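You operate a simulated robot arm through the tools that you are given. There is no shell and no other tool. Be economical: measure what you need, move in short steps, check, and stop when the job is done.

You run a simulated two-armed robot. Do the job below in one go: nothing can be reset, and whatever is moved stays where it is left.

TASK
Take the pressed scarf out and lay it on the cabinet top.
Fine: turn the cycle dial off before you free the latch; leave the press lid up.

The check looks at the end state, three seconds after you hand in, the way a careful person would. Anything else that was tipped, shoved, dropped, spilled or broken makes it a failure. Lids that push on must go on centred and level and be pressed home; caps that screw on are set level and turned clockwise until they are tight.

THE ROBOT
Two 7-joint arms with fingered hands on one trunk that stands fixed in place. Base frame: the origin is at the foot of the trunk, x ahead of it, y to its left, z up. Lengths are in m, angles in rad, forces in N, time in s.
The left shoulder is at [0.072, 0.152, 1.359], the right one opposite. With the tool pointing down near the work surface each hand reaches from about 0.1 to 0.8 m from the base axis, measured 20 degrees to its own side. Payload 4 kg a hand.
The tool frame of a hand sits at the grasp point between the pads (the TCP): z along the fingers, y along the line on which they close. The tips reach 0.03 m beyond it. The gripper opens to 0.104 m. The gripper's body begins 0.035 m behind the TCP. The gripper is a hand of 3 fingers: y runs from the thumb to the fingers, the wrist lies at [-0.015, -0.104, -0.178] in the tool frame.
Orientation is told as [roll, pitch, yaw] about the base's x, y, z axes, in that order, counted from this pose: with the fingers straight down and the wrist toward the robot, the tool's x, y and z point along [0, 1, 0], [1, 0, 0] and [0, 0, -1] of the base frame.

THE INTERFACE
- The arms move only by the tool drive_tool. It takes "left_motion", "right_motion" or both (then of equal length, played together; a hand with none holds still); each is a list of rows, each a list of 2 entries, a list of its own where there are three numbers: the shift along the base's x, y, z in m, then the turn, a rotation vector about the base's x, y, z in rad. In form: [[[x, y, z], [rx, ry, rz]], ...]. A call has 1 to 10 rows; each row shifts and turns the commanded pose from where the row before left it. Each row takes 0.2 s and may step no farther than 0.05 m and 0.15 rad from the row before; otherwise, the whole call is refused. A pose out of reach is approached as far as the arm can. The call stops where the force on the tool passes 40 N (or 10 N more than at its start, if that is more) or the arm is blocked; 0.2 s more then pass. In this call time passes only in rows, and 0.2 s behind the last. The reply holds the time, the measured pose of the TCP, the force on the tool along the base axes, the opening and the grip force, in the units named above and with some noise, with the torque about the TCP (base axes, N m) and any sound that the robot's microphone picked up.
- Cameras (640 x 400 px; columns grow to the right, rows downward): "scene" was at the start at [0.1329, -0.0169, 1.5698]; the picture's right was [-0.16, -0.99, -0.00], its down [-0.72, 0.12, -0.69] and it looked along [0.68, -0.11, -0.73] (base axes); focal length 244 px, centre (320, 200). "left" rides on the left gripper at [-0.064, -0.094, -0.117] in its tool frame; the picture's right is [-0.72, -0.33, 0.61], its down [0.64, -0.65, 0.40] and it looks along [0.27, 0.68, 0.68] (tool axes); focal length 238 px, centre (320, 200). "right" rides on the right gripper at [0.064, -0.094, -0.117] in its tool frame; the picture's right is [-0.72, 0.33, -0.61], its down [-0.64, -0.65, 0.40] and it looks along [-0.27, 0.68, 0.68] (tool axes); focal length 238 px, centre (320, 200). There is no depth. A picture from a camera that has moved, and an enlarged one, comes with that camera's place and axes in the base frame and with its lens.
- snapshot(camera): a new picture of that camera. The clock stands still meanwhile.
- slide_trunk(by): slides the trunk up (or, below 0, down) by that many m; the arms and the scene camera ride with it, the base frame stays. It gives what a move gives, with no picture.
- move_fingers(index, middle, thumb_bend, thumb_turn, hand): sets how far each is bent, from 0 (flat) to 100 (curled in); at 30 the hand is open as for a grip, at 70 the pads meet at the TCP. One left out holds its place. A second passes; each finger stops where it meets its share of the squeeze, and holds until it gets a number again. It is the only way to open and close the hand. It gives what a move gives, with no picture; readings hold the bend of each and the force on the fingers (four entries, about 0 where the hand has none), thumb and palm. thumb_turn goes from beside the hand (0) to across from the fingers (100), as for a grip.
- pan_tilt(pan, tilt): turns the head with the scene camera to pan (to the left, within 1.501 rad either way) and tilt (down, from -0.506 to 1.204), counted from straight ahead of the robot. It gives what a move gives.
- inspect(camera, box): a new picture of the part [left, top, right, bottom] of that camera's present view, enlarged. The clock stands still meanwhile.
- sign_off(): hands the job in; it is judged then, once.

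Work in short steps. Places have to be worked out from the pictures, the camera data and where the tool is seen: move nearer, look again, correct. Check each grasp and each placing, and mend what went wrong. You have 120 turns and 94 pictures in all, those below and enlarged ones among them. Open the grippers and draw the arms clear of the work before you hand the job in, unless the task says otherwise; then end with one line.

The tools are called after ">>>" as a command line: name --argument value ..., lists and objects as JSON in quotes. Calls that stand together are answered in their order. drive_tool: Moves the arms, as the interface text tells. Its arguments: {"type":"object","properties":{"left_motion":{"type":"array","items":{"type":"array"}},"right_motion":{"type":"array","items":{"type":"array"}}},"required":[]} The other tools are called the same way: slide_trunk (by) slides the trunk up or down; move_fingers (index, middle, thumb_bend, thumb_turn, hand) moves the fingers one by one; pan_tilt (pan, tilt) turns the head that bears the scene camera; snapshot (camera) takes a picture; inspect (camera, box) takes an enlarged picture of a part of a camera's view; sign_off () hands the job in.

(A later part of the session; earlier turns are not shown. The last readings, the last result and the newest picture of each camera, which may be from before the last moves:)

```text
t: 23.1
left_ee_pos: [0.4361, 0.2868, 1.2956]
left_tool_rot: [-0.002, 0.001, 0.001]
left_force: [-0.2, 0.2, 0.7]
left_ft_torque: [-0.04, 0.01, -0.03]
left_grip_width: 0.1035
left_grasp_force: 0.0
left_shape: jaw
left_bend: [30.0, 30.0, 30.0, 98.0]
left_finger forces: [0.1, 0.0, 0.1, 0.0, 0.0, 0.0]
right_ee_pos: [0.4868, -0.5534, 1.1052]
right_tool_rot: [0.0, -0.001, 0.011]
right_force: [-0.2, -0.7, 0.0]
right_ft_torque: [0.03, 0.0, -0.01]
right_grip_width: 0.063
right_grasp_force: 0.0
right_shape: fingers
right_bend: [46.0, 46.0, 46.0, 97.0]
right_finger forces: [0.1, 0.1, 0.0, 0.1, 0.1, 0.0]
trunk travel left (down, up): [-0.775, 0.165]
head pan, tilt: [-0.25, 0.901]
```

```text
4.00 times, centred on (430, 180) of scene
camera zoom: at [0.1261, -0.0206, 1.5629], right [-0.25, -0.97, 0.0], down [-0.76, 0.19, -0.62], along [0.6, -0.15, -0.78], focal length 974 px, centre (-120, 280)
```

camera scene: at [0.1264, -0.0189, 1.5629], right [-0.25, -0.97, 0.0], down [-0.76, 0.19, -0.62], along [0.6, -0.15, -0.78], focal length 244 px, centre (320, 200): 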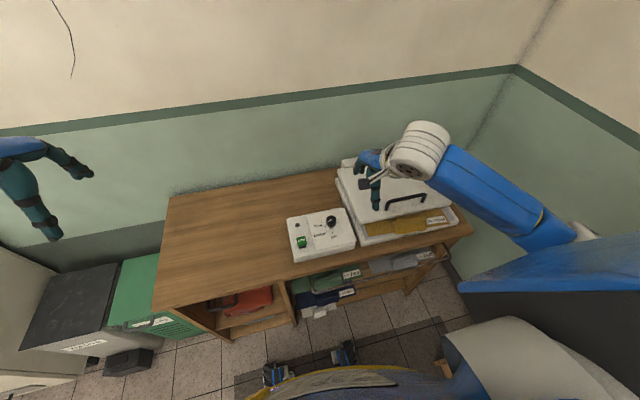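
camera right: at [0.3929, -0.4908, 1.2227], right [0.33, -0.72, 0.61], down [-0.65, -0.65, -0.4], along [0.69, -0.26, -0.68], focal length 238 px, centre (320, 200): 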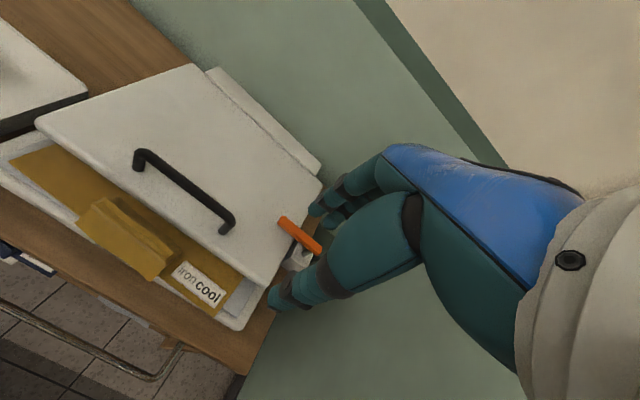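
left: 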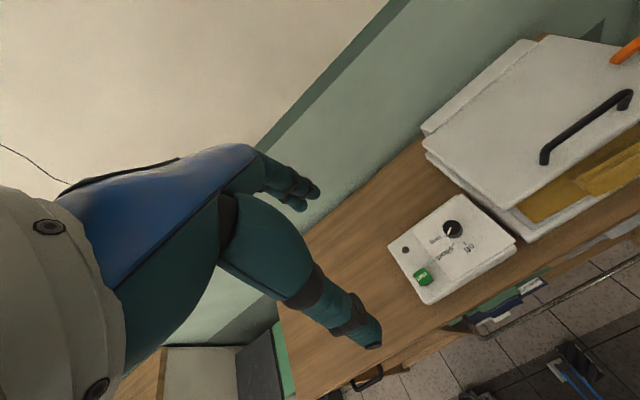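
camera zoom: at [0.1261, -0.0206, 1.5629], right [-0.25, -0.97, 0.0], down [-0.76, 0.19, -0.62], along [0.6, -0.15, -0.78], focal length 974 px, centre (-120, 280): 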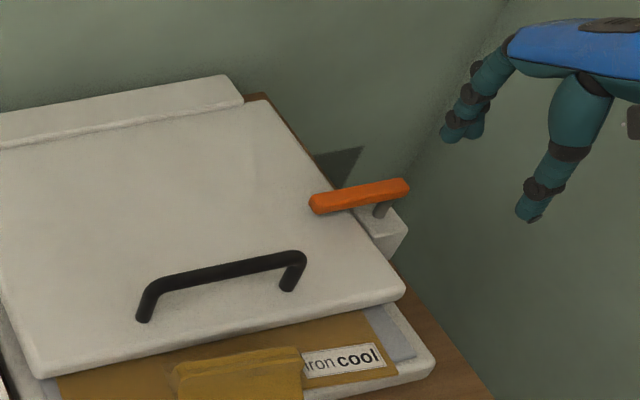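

A step was too long; redo with smaller steps.

>>> drive_tool --right_motion '[[[0.04, -0.01, 0], [0, 0, 0]], [[0.04, -0.01, 0], [0, 0, 0]], [[0.04, -0.01, -0.02], [0, 0, 0]], [[0.025, 0, -0.04], [0, 0, 0]], [[0, 0, -0.04], [0, 0, 0]], [[0, 0, -0.04], [0, 0, 0]]]'

>>> snapshot --camera "right"

>>> inspect --camera "scene" --box '[360, 130, 500, 230]'

```text
t: 24.5
left_ee_pos: [0.4372, 0.2881, 1.2949]
left_tool_rot: [-0.002, 0.001, 0.001]
left_force: [0.2, 0.4, -0.5]
left_ft_torque: [-0.01, -0.03, -0.01]
left_grip_width: 0.1035
left_grasp_force: 0.1
left_shape: jaw
left_bend: [30.0, 30.0, 30.0, 98.0]
left_finger forces: [0.0, 0.1, 0.0, 0.1, 0.0, 0.0]
right_ee_pos: [0.6333, -0.583, 0.9628]
right_tool_rot: [0.0, 0.0, 0.012]
right_force: [-0.1, -0.9, -0.6]
right_ft_torque: [0.01, -0.01, 0.01]
right_grip_width: 0.0633
right_grasp_force: 0.0
right_shape: fingers
right_bend: [46.0, 46.0, 46.0, 97.0]
right_finger forces: [0.0, 0.0, 0.0, 0.1, 0.0, 0.1]
trunk travel left (down, up): [-0.775, 0.165]
head pan, tilt: [-0.25, 0.901]
```

```text
62 pictures are left
camera right: at [0.539, -0.5211, 1.0807], right [0.33, -0.71, 0.61], down [-0.64, -0.65, -0.4], along [0.69, -0.26, -0.68], focal length 238 px, centre (320, 200)
```

right: 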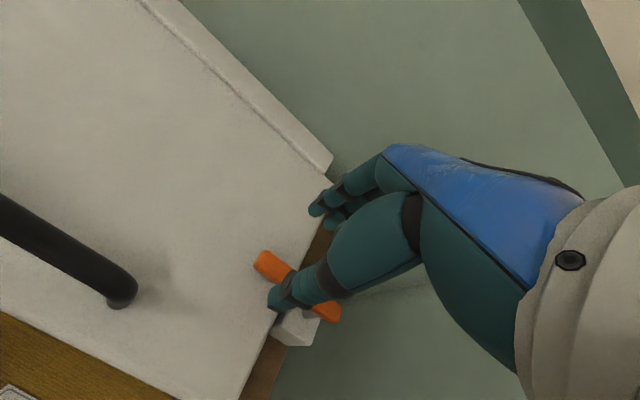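

```text
4.00 times, centred on (430, 180) of scene
camera zoom: at [0.1278, -0.0207, 1.5628], right [-0.25, -0.97, 0.0], down [-0.76, 0.19, -0.62], along [0.6, -0.15, -0.79], focal length 974 px, centre (-120, 280)
```

zoom: 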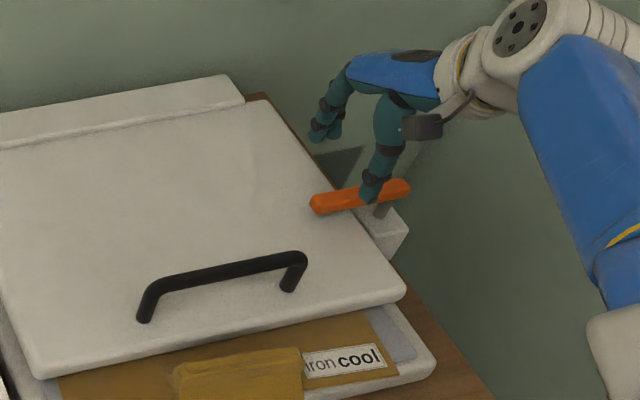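

TCP is centred over the lever tip region. Descend to z≈0.91 so tips straddle the lever.

>>> drive_tool --right_motion '[[[0, 0.003, -0.03], [0, 0, 0]], [[0, 0, -0.022], [0, 0, 0]]]'

>>> inspect --camera "right" --box '[220, 150, 420, 310]'

```text
t: 25.1
left_ee_pos: [0.4377, 0.2898, 1.2958]
left_tool_rot: [-0.002, 0.003, 0.001]
left_force: [-0.1, -0.1, -1.3]
left_ft_torque: [0.0, 0.0, 0.02]
left_grip_width: 0.1036
left_grasp_force: 0.2
left_shape: jaw
left_bend: [30.0, 30.0, 30.0, 98.0]
left_finger forces: [0.1, 0.0, 0.0, 0.0, 0.0, 0.0]
right_ee_pos: [0.6339, -0.5812, 0.9127]
right_tool_rot: [-0.004, 0.001, 0.014]
right_force: [0.5, 0.1, 0.6]
right_ft_torque: [-0.01, -0.03, -0.01]
right_grip_width: 0.0631
right_grasp_force: 0.1
right_shape: fingers
right_bend: [46.0, 46.0, 46.0, 97.0]
right_finger forces: [0.0, 0.0, 0.0, 0.0, 0.0, 0.1]
trunk travel left (down, up): [-0.775, 0.165]
head pan, tilt: [-0.25, 0.901]
```

```text
2.50 times, centred on (320, 230) of right
camera zoom: at [0.5398, -0.5178, 1.0299], right [0.34, -0.71, 0.61], down [-0.65, -0.65, -0.4], along [0.69, -0.26, -0.68], focal length 596 px, centre (320, 125)
```

zoom: 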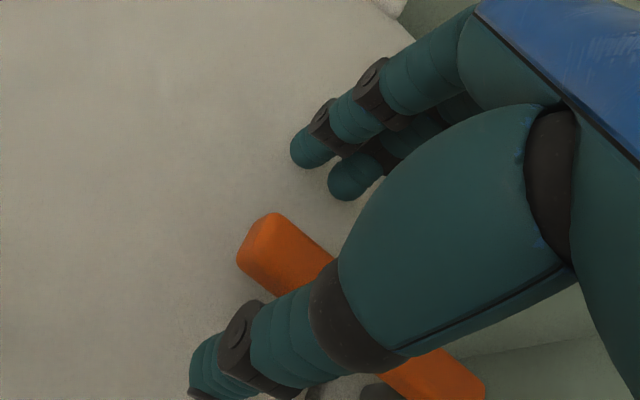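

Lever is straddled. Narrow fingers a bit and swing about the pivot toward the robot.

>>> move_fingers --hand "right" --index 55 --middle 55 --thumb_bend 55

>>> drive_tool --right_motion '[[[-0.0089, 0.0001, 0], [0, 0, 0.145]], [[-0.0088, -0.0013, 0], [0, 0, 0.145]], [[-0.0085, -0.0025, 0], [0, 0, 0.145]], [[-0.008, -0.0038, 0], [0, 0, 0.145]]]'

>>> inspect --camera "right" --box '[220, 150, 420, 310]'

>>> inspect --camera "scene" --box '[360, 130, 500, 230]'

```text
t: 26.1
left_ee_pos: [0.4374, 0.2898, 1.2951]
left_tool_rot: [-0.001, 0.001, 0.002]
left_force: [0.5, 0.6, 0.2]
left_ft_torque: [0.01, 0.01, 0.03]
left_grip_width: 0.1035
left_grasp_force: 0.0
left_shape: jaw
left_bend: [30.0, 30.0, 30.0, 98.0]
left_finger forces: [0.0, 0.0, 0.0, 0.1, 0.1, 0.1]
right_ee_pos: [0.6317, -0.5809, 0.9124]
right_tool_rot: [0.001, -0.001, 0.012]
right_force: [0.5, 0.1, 0.0]
right_ft_torque: [0.05, 0.01, 0.0]
right_grip_width: 0.0398
right_grasp_force: 0.1
right_shape: fingers
right_bend: [55.0, 55.0, 55.0, 97.0]
right_finger forces: [0.1, 0.1, 0.0, 0.0, 0.0, 0.1]
trunk travel left (down, up): [-0.775, 0.165]
head pan, tilt: [-0.25, 0.901]
```

```text
t: 27.1
left_ee_pos: [0.436, 0.2878, 1.296]
left_tool_rot: [-0.001, -0.001, 0.001]
left_force: [-0.4, 0.3, -0.4]
left_ft_torque: [0.01, 0.0, -0.02]
left_grip_width: 0.1038
left_grasp_force: 0.1
left_shape: jaw
left_bend: [30.0, 30.0, 30.0, 98.0]
left_finger forces: [0.1, 0.1, 0.0, 0.0, 0.1, 0.0]
right_ee_pos: [0.5817, -0.5613, 0.9165]
right_tool_rot: [-0.001, -0.002, 0.595]
right_force: [0.6, -0.1, -0.6]
right_ft_torque: [-0.02, 0.01, -0.03]
right_grip_width: 0.0394
right_grasp_force: 0.1
right_shape: fingers
right_bend: [55.0, 55.0, 55.0, 97.0]
right_finger forces: [0.1, 0.1, 0.0, 0.0, 0.0, 0.0]
right hand out of reach, approached as far as the arm can: row 1, 2, 3, 4
trunk travel left (down, up): [-0.775, 0.165]
head pan, tilt: [-0.25, 0.901]
```

```text
2.50 times, centred on (320, 230) of right
camera zoom: at [0.4696, -0.5611, 1.0352], right [0.67, -0.41, 0.61], down [-0.18, -0.9, -0.41], along [0.72, 0.16, -0.68], focal length 596 px, centre (320, 125)
```

zoom: 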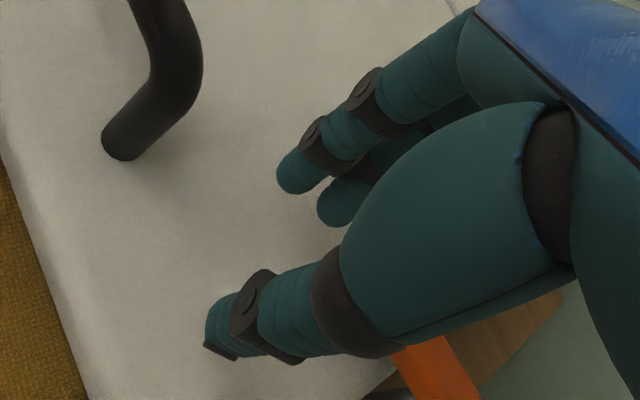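

```text
4.00 times, centred on (430, 180) of scene
camera zoom: at [0.1269, -0.0207, 1.5628], right [-0.25, -0.97, 0.0], down [-0.76, 0.19, -0.62], along [0.6, -0.15, -0.78], focal length 974 px, centre (-120, 280)
```

zoom: 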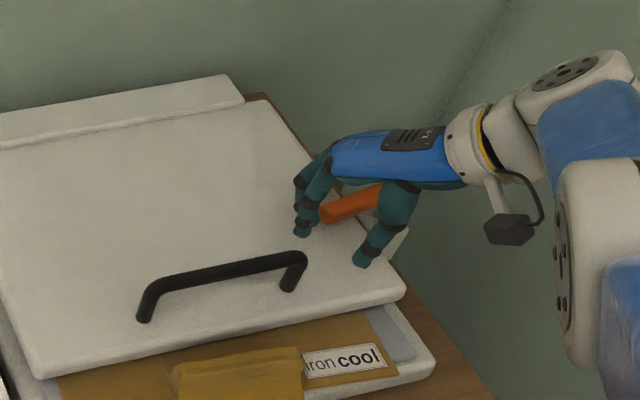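

That yaw ran out of reach, but the lever began to swing. Return the yaw and pull straight toward −x with −y drift.

>>> drive_tool --right_motion '[[[0, -0.004, 0], [0, 0, -0.145]], [[0, -0.004, 0], [0, 0, -0.145]], [[-0.005, -0.004, 0], [0, 0, -0.145]], [[-0.01, -0.004, 0], [0, 0, -0.1]]]'

>>> inspect --camera "right" --box '[180, 130, 430, 330]'

>>> inspect --camera "scene" --box '[360, 130, 500, 230]'

```text
t: 27.9
left_ee_pos: [0.4352, 0.2977, 1.2936]
left_tool_rot: [-0.011, -0.001, 0.001]
left_force: [0.1, -0.3, -0.7]
left_ft_torque: [0.02, 0.04, -0.01]
left_grip_width: 0.1039
left_grasp_force: 0.1
left_shape: jaw
left_bend: [30.0, 30.0, 30.0, 98.0]
left_finger forces: [0.0, 0.0, 0.1, 0.0, 0.1, 0.0]
right_ee_pos: [0.5995, -0.5691, 0.9109]
right_tool_rot: [0.028, -0.009, 0.191]
right_force: [-4.9, 34.8, 13.8]
right_ft_torque: [0.93, -0.36, 1.13]
right_grip_width: 0.0389
right_grasp_force: 17.4
right_shape: fingers
right_bend: [55.0, 50.0, 55.0, 98.0]
right_finger forces: [0.1, 35.0, 0.0, 0.0, 0.1, 0.0]
right hand out of reach, approached as far as the arm can: row 1, 2, 3, 4
trunk travel left (down, up): [-0.775, 0.165]
head pan, tilt: [-0.25, 0.901]
stopped in row 4 (right hand): the force on the tool passed its limit at 44 N (the readings are from after the stop); the commanded pose is now the measured one
```

```text
2.00 times, centred on (305, 230) of right
camera zoom: at [0.4947, -0.5274, 1.0298], right [0.45, -0.66, 0.6], down [-0.52, -0.74, -0.43], along [0.72, -0.12, -0.68], focal length 477 px, centre (350, 140)
```

zoom: 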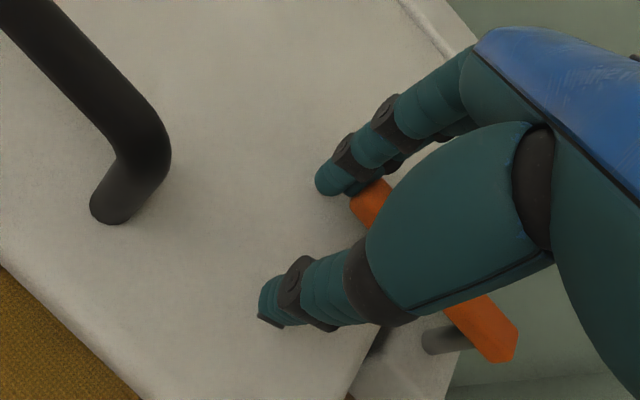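

```text
4.00 times, centred on (430, 180) of scene
camera zoom: at [0.1243, 0.0022, 1.5632], right [-0.25, -0.97, 0.01], down [-0.76, 0.18, -0.62], along [0.6, -0.16, -0.78], focal length 974 px, centre (-120, 280)
```

zoom: 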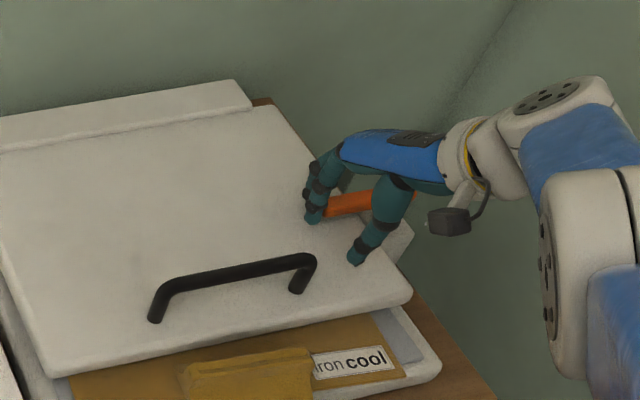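

The middle finger jammed against the lever's end. Back off +y and raise, then re-look.

>>> drive_tool --right_motion '[[[-0.005, 0.02, 0.005], [0, 0, 0]], [[0, 0.01, 0.03], [0, 0, 0]], [[-0.02, 0, 0.04], [0, 0, -0.09]], [[-0.04, 0, 0.02], [0, 0, -0.09]], [[-0.04, 0, 0.02], [0, 0, 0]], [[-0.03, 0, 0.0], [0, 0, 0]]]'

>>> inspect --camera "right" --box '[180, 130, 430, 330]'

>>> inspect --camera "scene" --box '[330, 130, 490, 250]'

```text
t: 28.6
left_ee_pos: [0.4387, 0.2876, 1.2953]
left_tool_rot: [-0.001, 0.0, 0.0]
left_force: [-0.1, 0.3, 0.0]
left_ft_torque: [0.01, -0.01, -0.03]
left_grip_width: 0.1036
left_grasp_force: 0.0
left_shape: jaw
left_bend: [30.0, 30.0, 30.0, 98.0]
left_finger forces: [0.0, 0.0, 0.1, 0.0, 0.1, 0.1]
right_ee_pos: [0.6106, -0.5647, 0.9148]
right_tool_rot: [0.058, 0.024, 0.184]
right_force: [-8.0, 27.4, 4.5]
right_ft_torque: [0.79, 0.08, 0.71]
right_grip_width: 0.039
right_grasp_force: 14.1
right_shape: fingers
right_bend: [55.0, 55.0, 55.0, 98.0]
right_finger forces: [0.1, 28.5, 0.0, 0.0, 0.1, 0.1]
right hand out of reach, approached as far as the arm can: row 1, 2, 3
trunk travel left (down, up): [-0.775, 0.165]
head pan, tilt: [-0.25, 0.901]
stopped in row 3 (right hand): the force on the tool passed its limit at 55 N (the readings are from after the stop); the commanded pose is now the measured one
```

```text
2.00 times, centred on (305, 230) of right
camera zoom: at [0.5117, -0.5259, 1.0383], right [0.47, -0.68, 0.56], down [-0.54, -0.73, -0.43], along [0.7, -0.1, -0.71], focal length 477 px, centre (350, 140)
```

zoom: 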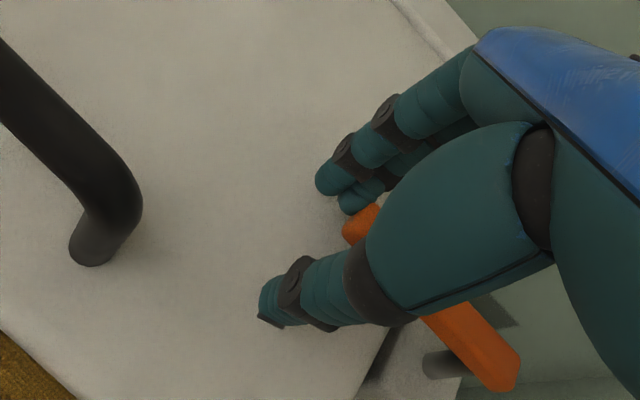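

```text
3.33 times, centred on (410, 190) of scene
camera zoom: at [0.1294, -0.0106, 1.5627], right [-0.25, -0.97, 0.01], down [-0.76, 0.19, -0.62], along [0.6, -0.16, -0.78], focal length 812 px, centre (20, 233)
```

zoom: 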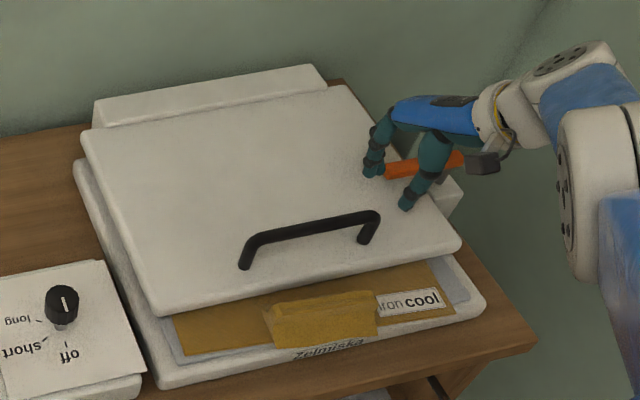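

The arm is near a joint limit here. Relieve by opening the fingers, then go straight up in small steps.

>>> move_fingers --hand "right" --index 35 --middle 35 --thumb_bend 40

>>> drive_tool --right_motion '[[[0, 0, 0.01], [0, 0, 0]], [[0, 0, 0.02], [0, 0, 0]]]'

```text
t: 29.6
left_ee_pos: [0.4343, 0.2873, 1.2972]
left_tool_rot: [-0.001, -0.003, 0.002]
left_force: [-0.4, 0.5, -0.4]
left_ft_torque: [-0.01, 0.0, 0.01]
left_grip_width: 0.1035
left_grasp_force: 0.1
left_shape: jaw
left_bend: [30.0, 30.0, 30.0, 98.0]
left_finger forces: [0.1, 0.0, 0.0, 0.1, 0.0, 0.0]
right_ee_pos: [0.609, -0.5716, 0.9167]
right_tool_rot: [0.045, 0.021, 0.174]
right_force: [-0.3, -0.1, -0.1]
right_ft_torque: [-0.02, -0.05, -0.03]
right_grip_width: 0.0839
right_grasp_force: 0.1
right_shape: fingers
right_bend: [35.0, 35.0, 40.0, 98.0]
right_finger forces: [0.0, 0.0, 0.1, 0.0, 0.1, 0.1]
trunk travel left (down, up): [-0.775, 0.165]
head pan, tilt: [-0.25, 0.901]
```

```text
t: 30.2
left_ee_pos: [0.4352, 0.2794, 1.2976]
left_tool_rot: [0.003, -0.001, 0.001]
left_force: [0.8, -0.8, -0.2]
left_ft_torque: [0.0, -0.02, 0.0]
left_grip_width: 0.1036
left_grasp_force: 0.0
left_shape: jaw
left_bend: [30.0, 30.0, 30.0, 98.0]
left_finger forces: [0.0, 0.0, 0.0, 0.0, 0.0, 0.1]
right_ee_pos: [0.6171, -0.5853, 0.9376]
right_tool_rot: [0.052, 0.023, 0.175]
right_force: [0.3, 0.4, 0.1]
right_ft_torque: [0.0, 0.0, -0.02]
right_grip_width: 0.0841
right_grasp_force: 0.0
right_shape: fingers
right_bend: [35.0, 35.0, 40.0, 98.0]
right_finger forces: [0.0, 0.0, 0.0, 0.0, 0.1, 0.0]
right hand out of reach, approached as far as the arm can: row 1, 2
trunk travel left (down, up): [-0.775, 0.165]
head pan, tilt: [-0.25, 0.901]
```

Free now. Continue up and level the hand.

>>> drive_tool --right_motion '[[[0, 0, 0.03], [0, 0, 0]], [[0, 0, 0.03], [0, 0, -0.06]], [[-0.02, 0, 0.03], [-0.03, -0.015, -0.06]], [[-0.02, 0, 0.03], [-0.02, -0.01, -0.05]]]'

>>> snapshot --camera "right"

>>> snapshot --camera "scene"

```text
t: 31.2
left_ee_pos: [0.4369, 0.2817, 1.2978]
left_tool_rot: [0.004, -0.001, 0.003]
left_force: [-0.6, 0.4, -0.9]
left_ft_torque: [-0.01, -0.02, 0.01]
left_grip_width: 0.1037
left_grasp_force: 0.1
left_shape: jaw
left_bend: [30.0, 30.0, 30.0, 98.0]
left_finger forces: [0.1, 0.0, 0.1, 0.0, 0.0, 0.1]
right_ee_pos: [0.6383, -0.6443, 1.0379]
right_tool_rot: [-0.001, 0.001, 0.006]
right_force: [0.2, -0.4, 0.1]
right_ft_torque: [-0.03, -0.02, 0.0]
right_grip_width: 0.084
right_grasp_force: 0.1
right_shape: fingers
right_bend: [35.0, 35.0, 40.0, 98.0]
right_finger forces: [0.0, 0.0, 0.0, 0.1, 0.0, 0.0]
right hand out of reach, approached as far as the arm can: row 1, 2, 3, 4
trunk travel left (down, up): [-0.775, 0.165]
head pan, tilt: [-0.25, 0.901]
```

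```text
53 pictures are left
camera right: at [0.5449, -0.5809, 1.1552], right [0.33, -0.72, 0.61], down [-0.65, -0.64, -0.4], along [0.68, -0.27, -0.68], focal length 238 px, centre (320, 200)
```

right: 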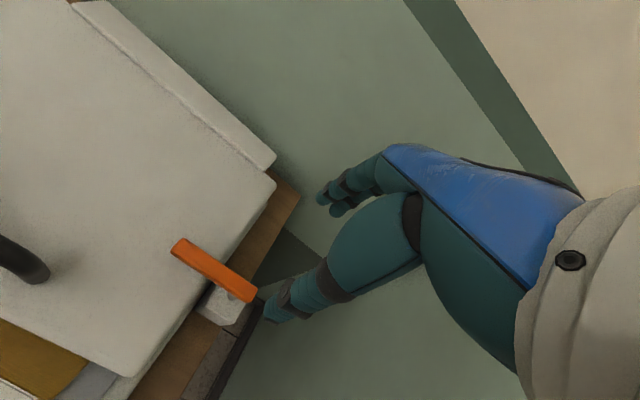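

```text
52 pictures are left
camera scene: at [0.1268, -0.0211, 1.5628], right [-0.25, -0.97, 0.0], down [-0.76, 0.19, -0.62], along [0.6, -0.15, -0.78], focal length 244 px, centre (320, 200)
```

scene: 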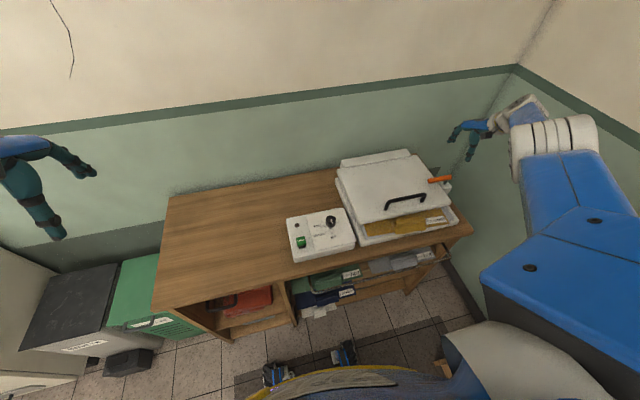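

Hand reaches its limit out here (0.86 m from axis with high shoulder). The lever hasn't moved. I retract up/back, then lower the trunk to gain reach.

>>> drive_tool --right_motion '[[[-0.03, 0.02, 0.02], [0, 0, 0]], [[-0.03, 0.02, 0.03], [0, 0, 0]], [[-0.03, 0.02, 0.03], [0, 0, 0]], [[-0.03, 0.02, 0.03], [0, 0, 0]], [[-0.03, 0.02, 0.03], [0, 0, 0]], [[-0.02, 0.02, 0.04], [0, 0, 0]], [[0, 0.0, 0.045], [0, 0, 0]]]'

>>> slide_trunk --by -0.12

```text
t: 32.8
left_ee_pos: [0.435, 0.2838, 1.296]
left_tool_rot: [0.001, -0.001, 0.003]
left_force: [-0.4, -0.5, 0.6]
left_ft_torque: [0.01, -0.01, 0.0]
left_grip_width: 0.1036
left_grasp_force: 0.0
left_shape: jaw
left_bend: [30.0, 30.0, 30.0, 98.0]
left_finger forces: [0.1, 0.0, 0.1, 0.0, 0.0, 0.1]
right_ee_pos: [0.6227, -0.6817, 1.2307]
right_tool_rot: [0.0, 0.001, 0.006]
right_force: [0.3, -0.3, -1.0]
right_ft_torque: [0.04, 0.03, 0.02]
right_grip_width: 0.084
right_grasp_force: 0.0
right_shape: fingers
right_bend: [35.0, 35.0, 40.0, 98.0]
right_finger forces: [0.0, 0.1, 0.0, 0.1, 0.0, 0.0]
right hand out of reach, approached as far as the arm can: row 1, 2, 3, 4, 5, 6
trunk travel left (down, up): [-0.775, 0.165]
head pan, tilt: [-0.25, 0.901]
```

```text
t: 34.3
left_ee_pos: [0.4359, 0.2814, 1.177]
left_tool_rot: [0.003, -0.003, 0.003]
left_force: [-0.6, -0.4, 0.4]
left_ft_torque: [0.01, 0.0, -0.01]
left_grip_width: 0.1036
left_grasp_force: 0.1
left_shape: jaw
left_bend: [30.0, 30.0, 30.0, 98.0]
left_finger forces: [0.1, 0.1, 0.0, 0.0, 0.1, 0.0]
right_ee_pos: [0.6231, -0.6847, 1.1093]
right_tool_rot: [-0.002, 0.001, 0.005]
right_force: [-0.3, 0.7, 0.8]
right_ft_torque: [-0.03, -0.03, -0.04]
right_grip_width: 0.0838
right_grasp_force: 0.0
right_shape: fingers
right_bend: [35.0, 35.0, 40.0, 98.0]
right_finger forces: [0.0, 0.0, 0.1, 0.0, 0.0, 0.0]
trunk travel left (down, up): [-0.655, 0.285]
head pan, tilt: [-0.25, 0.901]
```

Odd drift; try pulling straight −x to see how the arm responds.

>>> drive_tool --right_motion '[[[-0.03, 0, 0], [0, 0, 0]], [[-0.03, 0, 0], [0, 0, 0]]]'

>>> pan_tilt --pan -0.7 --tilt 0.6

>>> snapshot --camera "scene"

```text
t: 34.9
left_ee_pos: [0.4351, 0.2807, 1.1774]
left_tool_rot: [0.004, -0.001, 0.002]
left_force: [-0.2, 0.0, 0.1]
left_ft_torque: [-0.01, 0.02, 0.01]
left_grip_width: 0.104
left_grasp_force: 0.1
left_shape: jaw
left_bend: [30.0, 30.0, 30.0, 98.0]
left_finger forces: [0.0, 0.0, 0.1, 0.0, 0.1, 0.0]
right_ee_pos: [0.5855, -0.7143, 1.1113]
right_tool_rot: [0.001, 0.0, 0.008]
right_force: [0.9, -1.2, -0.4]
right_ft_torque: [0.0, -0.01, 0.02]
right_grip_width: 0.0838
right_grasp_force: 0.1
right_shape: fingers
right_bend: [35.0, 35.0, 40.0, 98.0]
right_finger forces: [0.0, 0.0, 0.1, 0.0, 0.0, 0.1]
right hand out of reach, approached as far as the arm can: row 1, 2
trunk travel left (down, up): [-0.655, 0.285]
head pan, tilt: [-0.25, 0.901]
```

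```text
t: 35.8
left_ee_pos: [0.4371, 0.2817, 1.1775]
left_tool_rot: [0.004, -0.001, 0.003]
left_force: [-0.4, -0.5, 1.2]
left_ft_torque: [0.0, -0.01, 0.04]
left_grip_width: 0.1037
left_grasp_force: 0.1
left_shape: jaw
left_bend: [30.0, 30.0, 30.0, 98.0]
left_finger forces: [0.1, 0.0, 0.0, 0.0, 0.0, 0.0]
right_ee_pos: [0.5858, -0.7129, 1.1116]
right_tool_rot: [0.003, 0.005, 0.006]
right_force: [0.5, 1.3, 0.3]
right_ft_torque: [0.0, 0.01, 0.01]
right_grip_width: 0.084
right_grasp_force: 0.0
right_shape: fingers
right_bend: [35.0, 35.0, 40.0, 98.0]
right_finger forces: [0.0, 0.1, 0.1, 0.1, 0.0, 0.0]
trunk travel left (down, up): [-0.655, 0.285]
head pan, tilt: [-0.7, 0.6]
```

```text
51 pictures are left
camera scene: at [0.1219, -0.0592, 1.4674], right [-0.64, -0.77, 0.0], down [-0.43, 0.36, -0.82], along [0.63, -0.53, -0.57], focal length 244 px, centre (320, 200)
```

scene: 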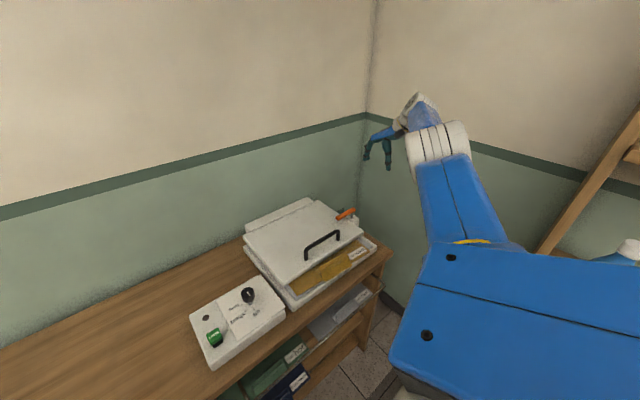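

The arm is stretched straight (singular). Pull inward along the shoulder line to re-bend the elbow.

>>> drive_tool --right_motion '[[[-0.025, 0.038, 0], [0, 0, 0]], [[-0.025, 0.038, 0], [0, 0, 0]], [[-0.025, 0.038, 0], [0, 0, 0]], [[-0.025, 0.038, 0], [0, 0, 0]], [[-0.025, 0.038, 0], [0, 0, 0]]]'

```text
t: 37.0
left_ee_pos: [0.4366, 0.2826, 1.1769]
left_tool_rot: [0.003, -0.002, 0.001]
left_force: [-0.1, -0.9, -0.7]
left_ft_torque: [0.02, -0.01, -0.03]
left_grip_width: 0.1037
left_grasp_force: 0.0
left_shape: jaw
left_bend: [30.0, 30.0, 30.0, 98.0]
left_finger forces: [0.1, 0.0, 0.1, 0.0, 0.0, 0.0]
right_ee_pos: [0.5886, -0.7132, 1.1126]
right_tool_rot: [-0.001, 0.002, 0.005]
right_force: [0.1, 0.0, -0.3]
right_ft_torque: [0.0, 0.02, -0.01]
right_grip_width: 0.0841
right_grasp_force: 0.1
right_shape: fingers
right_bend: [35.0, 35.0, 40.0, 98.0]
right_finger forces: [0.0, 0.0, 0.0, 0.0, 0.0, 0.0]
right hand out of reach, approached as far as the arm can: row 1, 2, 3, 4, 5
trunk travel left (down, up): [-0.655, 0.285]
head pan, tilt: [-0.7, 0.6]
```

Not moving at all. Let me look at the arm's configuration.

>>> pan_tilt --pan -1.1 --tilt 0.5

>>> snapshot --camera "scene"

>>> snapshot --camera "left"

```text
t: 37.9
left_ee_pos: [0.4361, 0.2827, 1.1775]
left_tool_rot: [0.003, -0.001, 0.002]
left_force: [0.4, -0.7, 0.2]
left_ft_torque: [-0.01, 0.0, 0.0]
left_grip_width: 0.1037
left_grasp_force: 0.3
left_shape: jaw
left_bend: [30.0, 30.0, 30.0, 98.0]
left_finger forces: [0.0, 0.0, 0.0, 0.0, 0.1, 0.0]
right_ee_pos: [0.5894, -0.7132, 1.1119]
right_tool_rot: [-0.001, 0.001, 0.003]
right_force: [-0.1, -0.6, 0.4]
right_ft_torque: [0.0, 0.02, 0.01]
right_grip_width: 0.0841
right_grasp_force: 0.1
right_shape: fingers
right_bend: [35.0, 35.0, 40.0, 98.0]
right_finger forces: [0.1, 0.0, 0.1, 0.0, 0.1, 0.0]
trunk travel left (down, up): [-0.655, 0.285]
head pan, tilt: [-1.1, 0.499]
```

```text
50 pictures are left
camera scene: at [0.0954, -0.0832, 1.4766], right [-0.89, -0.46, 0.0], down [-0.22, 0.43, -0.88], along [0.4, -0.78, -0.48], focal length 244 px, centre (320, 200)
```

scene: 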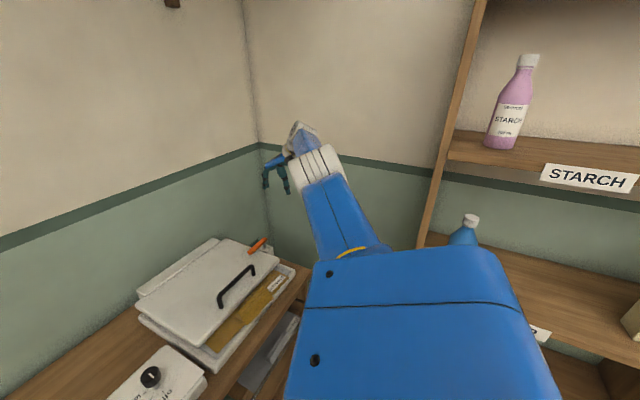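

```text
49 pictures are left
camera left: at [0.3424, 0.2173, 1.2944], right [-0.32, -0.72, -0.62], down [-0.65, 0.64, -0.4], along [0.68, 0.27, -0.68], focal length 238 px, centre (320, 200)
```

left: 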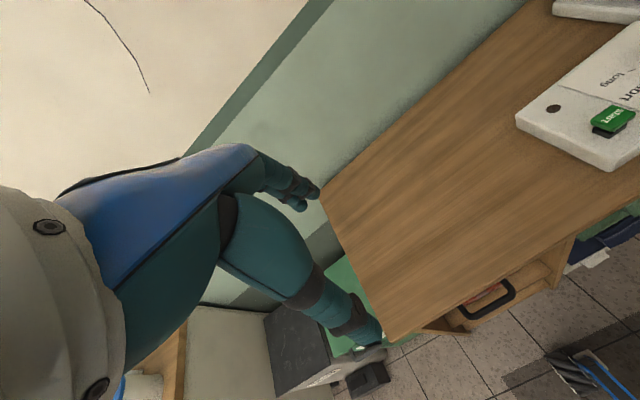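

The arm is straight at ~0.71 m. Try a tangential move across the body (+x,+y) to get the elbow to bend.

>>> drive_tool --right_motion '[[[0.03, 0.03, 0.02], [0, 0, 0]], [[0.03, 0.03, 0.02], [0, 0, 0]], [[0, 0.04, 0.02], [0, 0, 0]], [[-0.03, 0.03, 0.0], [0, 0, 0]]]'

```text
t: 38.9
left_ee_pos: [0.4353, 0.2824, 1.1766]
left_tool_rot: [0.002, -0.002, 0.002]
left_force: [-0.5, 0.4, 0.6]
left_ft_torque: [-0.06, -0.01, 0.01]
left_grip_width: 0.1038
left_grasp_force: 0.1
left_shape: jaw
left_bend: [30.0, 30.0, 30.0, 98.0]
left_finger forces: [0.1, 0.1, 0.0, 0.0, 0.0, 0.1]
right_ee_pos: [0.6672, -0.6279, 1.1844]
right_tool_rot: [0.002, 0.003, 0.005]
right_force: [0.1, 0.1, 1.1]
right_ft_torque: [-0.01, -0.01, -0.02]
right_grip_width: 0.084
right_grasp_force: 0.2
right_shape: fingers
right_bend: [35.0, 35.0, 40.0, 98.0]
right_finger forces: [0.1, 0.1, 0.0, 0.0, 0.0, 0.1]
right hand out of reach, approached as far as the arm can: row 1, 3, 4
trunk travel left (down, up): [-0.655, 0.285]
head pan, tilt: [-1.1, 0.499]
```

Some response. Try pure −z and pure +y tangents.

>>> drive_tool --right_motion '[[[0.02, 0.02, -0.03], [0, 0, 0]], [[0, 0.02, -0.03], [0, 0, 0]]]'

>>> drive_tool --right_motion '[[[0.0, 0.03, 0.0], [0, 0, -0.1]], [[0, 0.03, 0], [0, 0, -0.1]], [[0, 0.03, 0], [0, 0, -0.1]]]'

```text
t: 39.5
left_ee_pos: [0.4369, 0.2817, 1.1751]
left_tool_rot: [0.003, 0.001, 0.003]
left_force: [-0.5, 0.9, 0.6]
left_ft_torque: [0.01, 0.01, 0.03]
left_grip_width: 0.1036
left_grasp_force: 0.1
left_shape: jaw
left_bend: [30.0, 30.0, 30.0, 98.0]
left_finger forces: [0.0, 0.1, 0.0, 0.0, 0.0, 0.0]
right_ee_pos: [0.7017, -0.598, 1.1259]
right_tool_rot: [0.001, 0.006, 0.008]
right_force: [-0.2, 0.3, -0.2]
right_ft_torque: [0.01, -0.01, 0.01]
right_grip_width: 0.084
right_grasp_force: 0.0
right_shape: fingers
right_bend: [35.0, 35.0, 40.0, 98.0]
right_finger forces: [0.0, 0.0, 0.0, 0.0, 0.0, 0.0]
right hand out of reach, approached as far as the arm can: row 1, 2
trunk travel left (down, up): [-0.655, 0.285]
head pan, tilt: [-1.1, 0.499]
```

```text
t: 40.3
left_ee_pos: [0.4376, 0.2845, 1.1768]
left_tool_rot: [0.0, 0.002, -0.002]
left_force: [1.1, -0.6, 1.2]
left_ft_torque: [0.01, -0.03, 0.01]
left_grip_width: 0.104
left_grasp_force: 0.0
left_shape: jaw
left_bend: [30.0, 30.0, 30.0, 98.0]
left_finger forces: [0.0, 0.0, 0.0, 0.0, 0.0, 0.0]
right_ee_pos: [0.7584, -0.5397, 1.1332]
right_tool_rot: [-0.003, 0.003, -0.296]
right_force: [0.3, 0.4, 0.7]
right_ft_torque: [-0.02, 0.03, 0.02]
right_grip_width: 0.0835
right_grasp_force: 0.0
right_shape: fingers
right_bend: [35.0, 35.0, 40.0, 98.0]
right_finger forces: [0.0, 0.1, 0.1, 0.0, 0.0, 0.0]
right hand out of reach, approached as far as the arm can: row 1, 2, 3
trunk travel left (down, up): [-0.655, 0.285]
head pan, tilt: [-1.1, 0.499]
```

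Try going mostly upward, with a slight inward lean, since pure-up rows were accepted before.

>>> drive_tool --right_motion '[[[-0.005, 0.004, 0.045], [0, 0, 0]], [[-0.008, 0.006, 0.045], [0, 0, 0]], [[-0.012, 0.01, 0.04], [0, 0, 0]], [[-0.016, 0.014, 0.04], [0, 0, 0]], [[-0.02, 0.016, 0.04], [0, 0, 0]], [[-0.025, 0.02, 0.03], [0, 0, 0]]]'

```text
t: 41.7
left_ee_pos: [0.4345, 0.2838, 1.1765]
left_tool_rot: [0.002, -0.001, 0.003]
left_force: [-0.3, 0.2, 0.0]
left_ft_torque: [0.01, -0.03, -0.05]
left_grip_width: 0.1038
left_grasp_force: 0.1
left_shape: jaw
left_bend: [30.0, 30.0, 30.0, 98.0]
left_finger forces: [0.1, 0.0, 0.0, 0.0, 0.0, 0.2]
right_ee_pos: [0.7004, -0.4871, 1.3863]
right_tool_rot: [-0.005, 0.002, -0.296]
right_force: [0.2, 0.6, 0.5]
right_ft_torque: [0.0, 0.02, 0.01]
right_grip_width: 0.0842
right_grasp_force: 0.1
right_shape: fingers
right_bend: [35.0, 35.0, 40.0, 98.0]
right_finger forces: [0.0, 0.0, 0.0, 0.0, 0.0, 0.0]
right hand out of reach, approached as far as the arm can: row 3, 4, 5, 6
trunk travel left (down, up): [-0.655, 0.285]
head pan, tilt: [-1.1, 0.499]
```

Radius has dropped slightly (0.695). Try pure inward now.

>>> drive_tool --right_motion '[[[-0.035, 0.02, -0.02], [0, 0, 0]], [[-0.035, 0.02, -0.02], [0, 0, 0]], [[-0.035, 0.02, -0.02], [0, 0, 0]], [[-0.035, 0.02, -0.02], [0, 0, 0]]]'

>>> pan_tilt --pan -0.6 --tilt 0.4

>>> snapshot --camera "scene"

```text
t: 42.7
left_ee_pos: [0.4367, 0.2835, 1.1773]
left_tool_rot: [0.002, 0.001, 0.001]
left_force: [0.9, -0.4, -0.9]
left_ft_torque: [0.01, -0.01, -0.01]
left_grip_width: 0.1036
left_grasp_force: 0.0
left_shape: jaw
left_bend: [30.0, 30.0, 30.0, 98.0]
left_finger forces: [0.0, 0.0, 0.0, 0.0, 0.0, 0.0]
right_ee_pos: [0.7039, -0.4888, 1.386]
right_tool_rot: [-0.002, 0.002, -0.295]
right_force: [-0.3, -0.2, -0.3]
right_ft_torque: [-0.03, 0.04, 0.02]
right_grip_width: 0.0843
right_grasp_force: 0.1
right_shape: fingers
right_bend: [35.0, 35.0, 40.0, 98.0]
right_finger forces: [0.0, 0.1, 0.1, 0.1, 0.1, 0.0]
right hand out of reach, approached as far as the arm can: row 1, 2, 3, 4
trunk travel left (down, up): [-0.655, 0.285]
head pan, tilt: [-1.1, 0.499]
```

```text
t: 43.6
left_ee_pos: [0.4362, 0.2825, 1.1772]
left_tool_rot: [0.002, -0.001, 0.003]
left_force: [0.1, 0.2, -0.2]
left_ft_torque: [-0.03, 0.02, -0.02]
left_grip_width: 0.1039
left_grasp_force: 0.1
left_shape: jaw
left_bend: [30.0, 30.0, 30.0, 98.0]
left_finger forces: [0.1, 0.0, 0.0, 0.0, 0.0, 0.1]
right_ee_pos: [0.702, -0.487, 1.3864]
right_tool_rot: [-0.003, 0.0, -0.295]
right_force: [0.3, 0.0, 0.3]
right_ft_torque: [0.0, 0.01, 0.01]
right_grip_width: 0.0844
right_grasp_force: 0.0
right_shape: fingers
right_bend: [35.0, 35.0, 40.0, 98.0]
right_finger forces: [0.1, 0.0, 0.0, 0.0, 0.0, 0.0]
trunk travel left (down, up): [-0.655, 0.285]
head pan, tilt: [-0.6, 0.4]
```

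```text
48 pictures are left
camera scene: at [0.1306, -0.0531, 1.4858], right [-0.57, -0.82, 0.0], down [-0.32, 0.22, -0.92], along [0.76, -0.52, -0.39], focal length 244 px, centre (320, 200)
```

scene: 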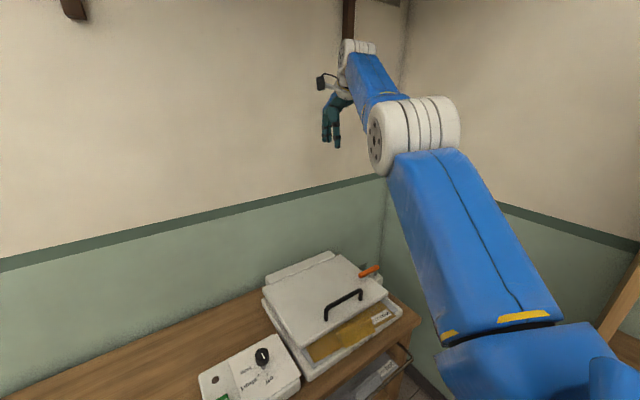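

The elbow axis is horizontal with hand normally hanging below the elbow, so moving straight down from this raised pose should flex it.

>>> drive_tool --right_motion '[[[0, 0, -0.045], [0, 0, 0]], [[0, 0, -0.045], [0, 0, 0]], [[0, 0, -0.045], [0, 0, 0]], [[-0.01, 0.005, -0.04], [0, 0, 0]]]'

```text
t: 44.6
left_ee_pos: [0.4374, 0.2822, 1.1759]
left_tool_rot: [0.005, -0.002, 0.001]
left_force: [0.0, -0.8, 0.3]
left_ft_torque: [-0.02, 0.02, -0.01]
left_grip_width: 0.1036
left_grasp_force: 0.0
left_shape: jaw
left_bend: [30.0, 30.0, 30.0, 98.0]
left_finger forces: [0.0, 0.1, 0.1, 0.1, 0.1, 0.0]
right_ee_pos: [0.7576, -0.5116, 1.2313]
right_tool_rot: [0.0, 0.003, -0.292]
right_force: [0.8, -0.3, 0.1]
right_ft_torque: [-0.03, -0.01, 0.0]
right_grip_width: 0.0843
right_grasp_force: 0.0
right_shape: fingers
right_bend: [35.0, 35.0, 40.0, 98.0]
right_finger forces: [0.0, 0.1, 0.0, 0.1, 0.0, 0.0]
right hand out of reach, approached as far as the arm can: row 1, 2, 3, 4
trunk travel left (down, up): [-0.655, 0.285]
head pan, tilt: [-0.6, 0.4]
```

Try small inward steps mixed with up/down and tool tilts to shake the elbow off its limit.

>>> drive_tool --right_motion '[[[-0.004, 0.002, 0.04], [0, 0, 0]], [[-0.004, 0.002, 0.04], [0, 0, 0]], [[-0.008, 0.004, -0.04], [0, 0, 0]], [[-0.004, 0.002, -0.04], [0, 0, 0]], [[-0.004, 0.002, 0.02], [0, -0.14, 0]], [[-0.004, 0.002, 0.02], [0, -0.14, 0]], [[-0.004, 0.002, 0.02], [0, -0.14, 0]], [[-0.004, 0.002, 0.02], [0, -0.14, 0]], [[-0.01, 0.005, 0.0], [0, 0, 0]], [[-0.01, 0.005, 0.0], [0, 0, 0]]]'

```text
t: 46.8
left_ee_pos: [0.4371, 0.2827, 1.1766]
left_tool_rot: [0.0, -0.003, 0.002]
left_force: [-0.4, 0.4, -0.9]
left_ft_torque: [0.01, 0.0, -0.03]
left_grip_width: 0.1037
left_grasp_force: 0.0
left_shape: jaw
left_bend: [30.0, 30.0, 30.0, 98.0]
left_finger forces: [0.1, 0.1, 0.1, 0.0, 0.0, 0.0]
right_ee_pos: [0.8078, -0.5429, 1.3455]
right_tool_rot: [0.179, -0.533, -0.345]
right_force: [0.7, -0.4, -0.2]
right_ft_torque: [-0.02, 0.02, 0.0]
right_grip_width: 0.0839
right_grasp_force: 0.1
right_shape: fingers
right_bend: [35.0, 35.0, 40.0, 98.0]
right_finger forces: [0.1, 0.1, 0.1, 0.0, 0.1, 0.0]
right hand out of reach, approached as far as the arm can: row 1, 2, 3, 4, 5, 6, 7, 8, 9, 10
trunk travel left (down, up): [-0.655, 0.285]
head pan, tilt: [-0.6, 0.4]
```

Hypothesis: the elbow sits just past straight (hyperextended limit), so inward commands push into the limit. Untilt, then push outward to full stretch followed by up and inward.

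>>> drive_tool --right_motion '[[[-0.01, 0, -0.02], [0, 0.14, 0]], [[-0.01, 0, -0.02], [0, 0.14, 0]], [[-0.01, 0, -0.02], [0, 0.14, 0]], [[-0.01, 0, -0.02], [0, 0.14, 0]], [[0, -0.04, 0], [0, 0, 0]], [[-0.01, -0.04, 0], [0, 0, 0]]]'

>>> drive_tool --right_motion '[[[0.025, -0.02, 0.0], [0, 0, 0]], [[0, 0, 0.045], [0, 0, 0]], [[-0.005, 0.003, 0.045], [0, 0, 0]], [[-0.03, 0.025, 0.02], [0, 0, 0]], [[-0.03, 0.025, 0.0], [0, 0, 0]], [[-0.03, 0.025, 0.0], [0, 0, 0]], [[-0.03, 0.025, 0.0], [0, 0, 0]]]'

```text
t: 48.2
left_ee_pos: [0.4341, 0.2797, 1.1789]
left_tool_rot: [0.005, -0.002, 0.003]
left_force: [0.0, -0.1, 0.1]
left_ft_torque: [0.03, 0.02, -0.02]
left_grip_width: 0.1037
left_grasp_force: 0.0
left_shape: jaw
left_bend: [30.0, 30.0, 30.0, 98.0]
left_finger forces: [0.0, 0.0, 0.0, 0.1, 0.0, 0.1]
right_ee_pos: [0.706, -0.5938, 1.2409]
right_tool_rot: [0.001, 0.002, -0.295]
right_force: [0.2, -0.7, -0.8]
right_ft_torque: [0.01, -0.03, 0.01]
right_grip_width: 0.0843
right_grasp_force: 0.1
right_shape: fingers
right_bend: [35.0, 35.0, 40.0, 98.0]
right_finger forces: [0.1, 0.0, 0.0, 0.0, 0.1, 0.0]
right hand out of reach, approached as far as the arm can: row 1, 2, 3, 4, 5, 6
trunk travel left (down, up): [-0.655, 0.285]
head pan, tilt: [-0.6, 0.4]
```

```text
t: 49.8
left_ee_pos: [0.4353, 0.2829, 1.1776]
left_tool_rot: [0.002, -0.001, 0.002]
left_force: [-0.7, -0.6, 0.2]
left_ft_torque: [0.0, -0.02, 0.01]
left_grip_width: 0.1037
left_grasp_force: 0.1
left_shape: jaw
left_bend: [30.0, 30.0, 30.0, 98.0]
left_finger forces: [0.1, 0.0, 0.0, 0.1, 0.0, 0.0]
right_ee_pos: [0.6622, -0.5533, 1.3892]
right_tool_rot: [-0.002, 0.002, -0.294]
right_force: [0.1, -0.6, 0.8]
right_ft_torque: [0.01, -0.03, 0.01]
right_grip_width: 0.084
right_grasp_force: 0.0
right_shape: fingers
right_bend: [35.0, 35.0, 40.0, 98.0]
right_finger forces: [0.1, 0.0, 0.0, 0.0, 0.0, 0.0]
right hand out of reach, approached as far as the arm can: row 1, 2, 3, 4, 5, 6, 7
trunk travel left (down, up): [-0.655, 0.285]
head pan, tilt: [-0.6, 0.4]
```

Not upward. Now try outward, then down, then inward.

>>> drive_tool --right_motion '[[[0.02, -0.015, 0.02], [0, 0, 0]], [[0.01, -0.008, -0.045], [0, 0, 0]], [[0.01, -0.008, -0.045], [0, 0, 0]], [[-0.01, 0.008, -0.045], [0, 0, 0]], [[-0.02, 0.015, -0.04], [0, 0, 0]], [[-0.03, 0.025, 0.0], [0, 0, 0]], [[-0.03, 0.025, 0.0], [0, 0, 0]], [[-0.03, 0.025, 0.0], [0, 0, 0]], [[-0.03, 0.025, 0.0], [0, 0, 0]]]'

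```text
t: 51.8
left_ee_pos: [0.4347, 0.2834, 1.1762]
left_tool_rot: [0.003, -0.002, 0.002]
left_force: [0.3, -1.0, 0.9]
left_ft_torque: [-0.01, 0.01, 0.0]
left_grip_width: 0.1036
left_grasp_force: 0.1
left_shape: jaw
left_bend: [30.0, 30.0, 30.0, 98.0]
left_finger forces: [0.0, 0.0, 0.1, 0.0, 0.0, 0.0]
right_ee_pos: [0.7085, -0.5728, 1.27]
right_tool_rot: [-0.002, 0.004, -0.295]
right_force: [-0.3, -0.2, -0.2]
right_ft_torque: [0.04, -0.02, 0.01]
right_grip_width: 0.0841
right_grasp_force: 0.0
right_shape: fingers
right_bend: [35.0, 35.0, 40.0, 98.0]
right_finger forces: [0.1, 0.1, 0.1, 0.1, 0.0, 0.1]
right hand out of reach, approached as far as the arm can: row 1, 2, 3, 4, 5, 6, 7, 8, 9
trunk travel left (down, up): [-0.655, 0.285]
head pan, tilt: [-0.6, 0.4]
```

Try lateral directions: outward, then sideways to the right (−x,−y), then inward.

>>> drive_tool --right_motion '[[[0.02, -0.015, 0.0], [0, 0, 0]], [[-0.03, -0.03, 0], [0, 0, 0]], [[-0.03, -0.03, 0], [0, 0, 0]], [[-0.03, -0.02, 0], [0, 0, 0]], [[-0.035, 0.01, 0], [0, 0, 0]], [[-0.03, 0.03, 0], [0, 0, 0]], [[-0.03, 0.03, 0], [0, 0, 0]]]'

>>> drive_tool --right_motion '[[[0.02, -0.015, 0.0], [0, 0, 0]], [[0.03, 0.03, 0], [0, 0, 0]], [[0.03, 0.03, 0], [0, 0, 0]], [[0.02, 0.04, 0], [0, 0, 0]], [[-0.01, 0.045, 0], [0, 0, 0]], [[-0.02, 0.04, 0], [0, 0, 0]], [[-0.03, 0.03, 0], [0, 0, 0]], [[-0.03, 0.03, 0], [0, 0, 0]], [[-0.03, 0.03, 0], [0, 0, 0]]]'

```text
t: 53.4
left_ee_pos: [0.4358, 0.2828, 1.1774]
left_tool_rot: [0.004, -0.003, 0.002]
left_force: [0.1, -0.9, -0.3]
left_ft_torque: [-0.01, 0.01, 0.03]
left_grip_width: 0.1035
left_grasp_force: 0.1
left_shape: jaw
left_bend: [30.0, 30.0, 30.0, 98.0]
left_finger forces: [0.0, 0.0, 0.0, 0.1, 0.0, 0.0]
right_ee_pos: [0.5255, -0.5851, 1.2663]
right_tool_rot: [-0.001, -0.001, -0.295]
right_force: [-0.4, 0.2, 1.0]
right_ft_torque: [0.01, -0.04, -0.02]
right_grip_width: 0.0841
right_grasp_force: 0.1
right_shape: fingers
right_bend: [35.0, 35.0, 40.0, 98.0]
right_finger forces: [0.0, 0.0, 0.0, 0.0, 0.0, 0.0]
right hand out of reach, approached as far as the arm can: row 1
trunk travel left (down, up): [-0.655, 0.285]
head pan, tilt: [-0.6, 0.4]
```

```text
t: 55.4
left_ee_pos: [0.4366, 0.2843, 1.1771]
left_tool_rot: [0.003, -0.001, 0.002]
left_force: [0.0, 0.4, 0.4]
left_ft_torque: [0.0, 0.04, 0.02]
left_grip_width: 0.1036
left_grasp_force: 0.1
left_shape: jaw
left_bend: [30.0, 30.0, 30.0, 98.0]
left_finger forces: [0.0, 0.1, 0.0, 0.0, 0.1, 0.0]
right_ee_pos: [0.506, -0.3197, 1.2654]
right_tool_rot: [-0.005, 0.002, -0.295]
right_force: [-1.3, 0.3, 0.3]
right_ft_torque: [-0.01, -0.03, -0.03]
right_grip_width: 0.084
right_grasp_force: 0.1
right_shape: fingers
right_bend: [35.0, 35.0, 40.0, 98.0]
right_finger forces: [0.1, 0.0, 0.1, 0.1, 0.0, 0.0]
trunk travel left (down, up): [-0.655, 0.285]
head pan, tilt: [-0.6, 0.4]
```

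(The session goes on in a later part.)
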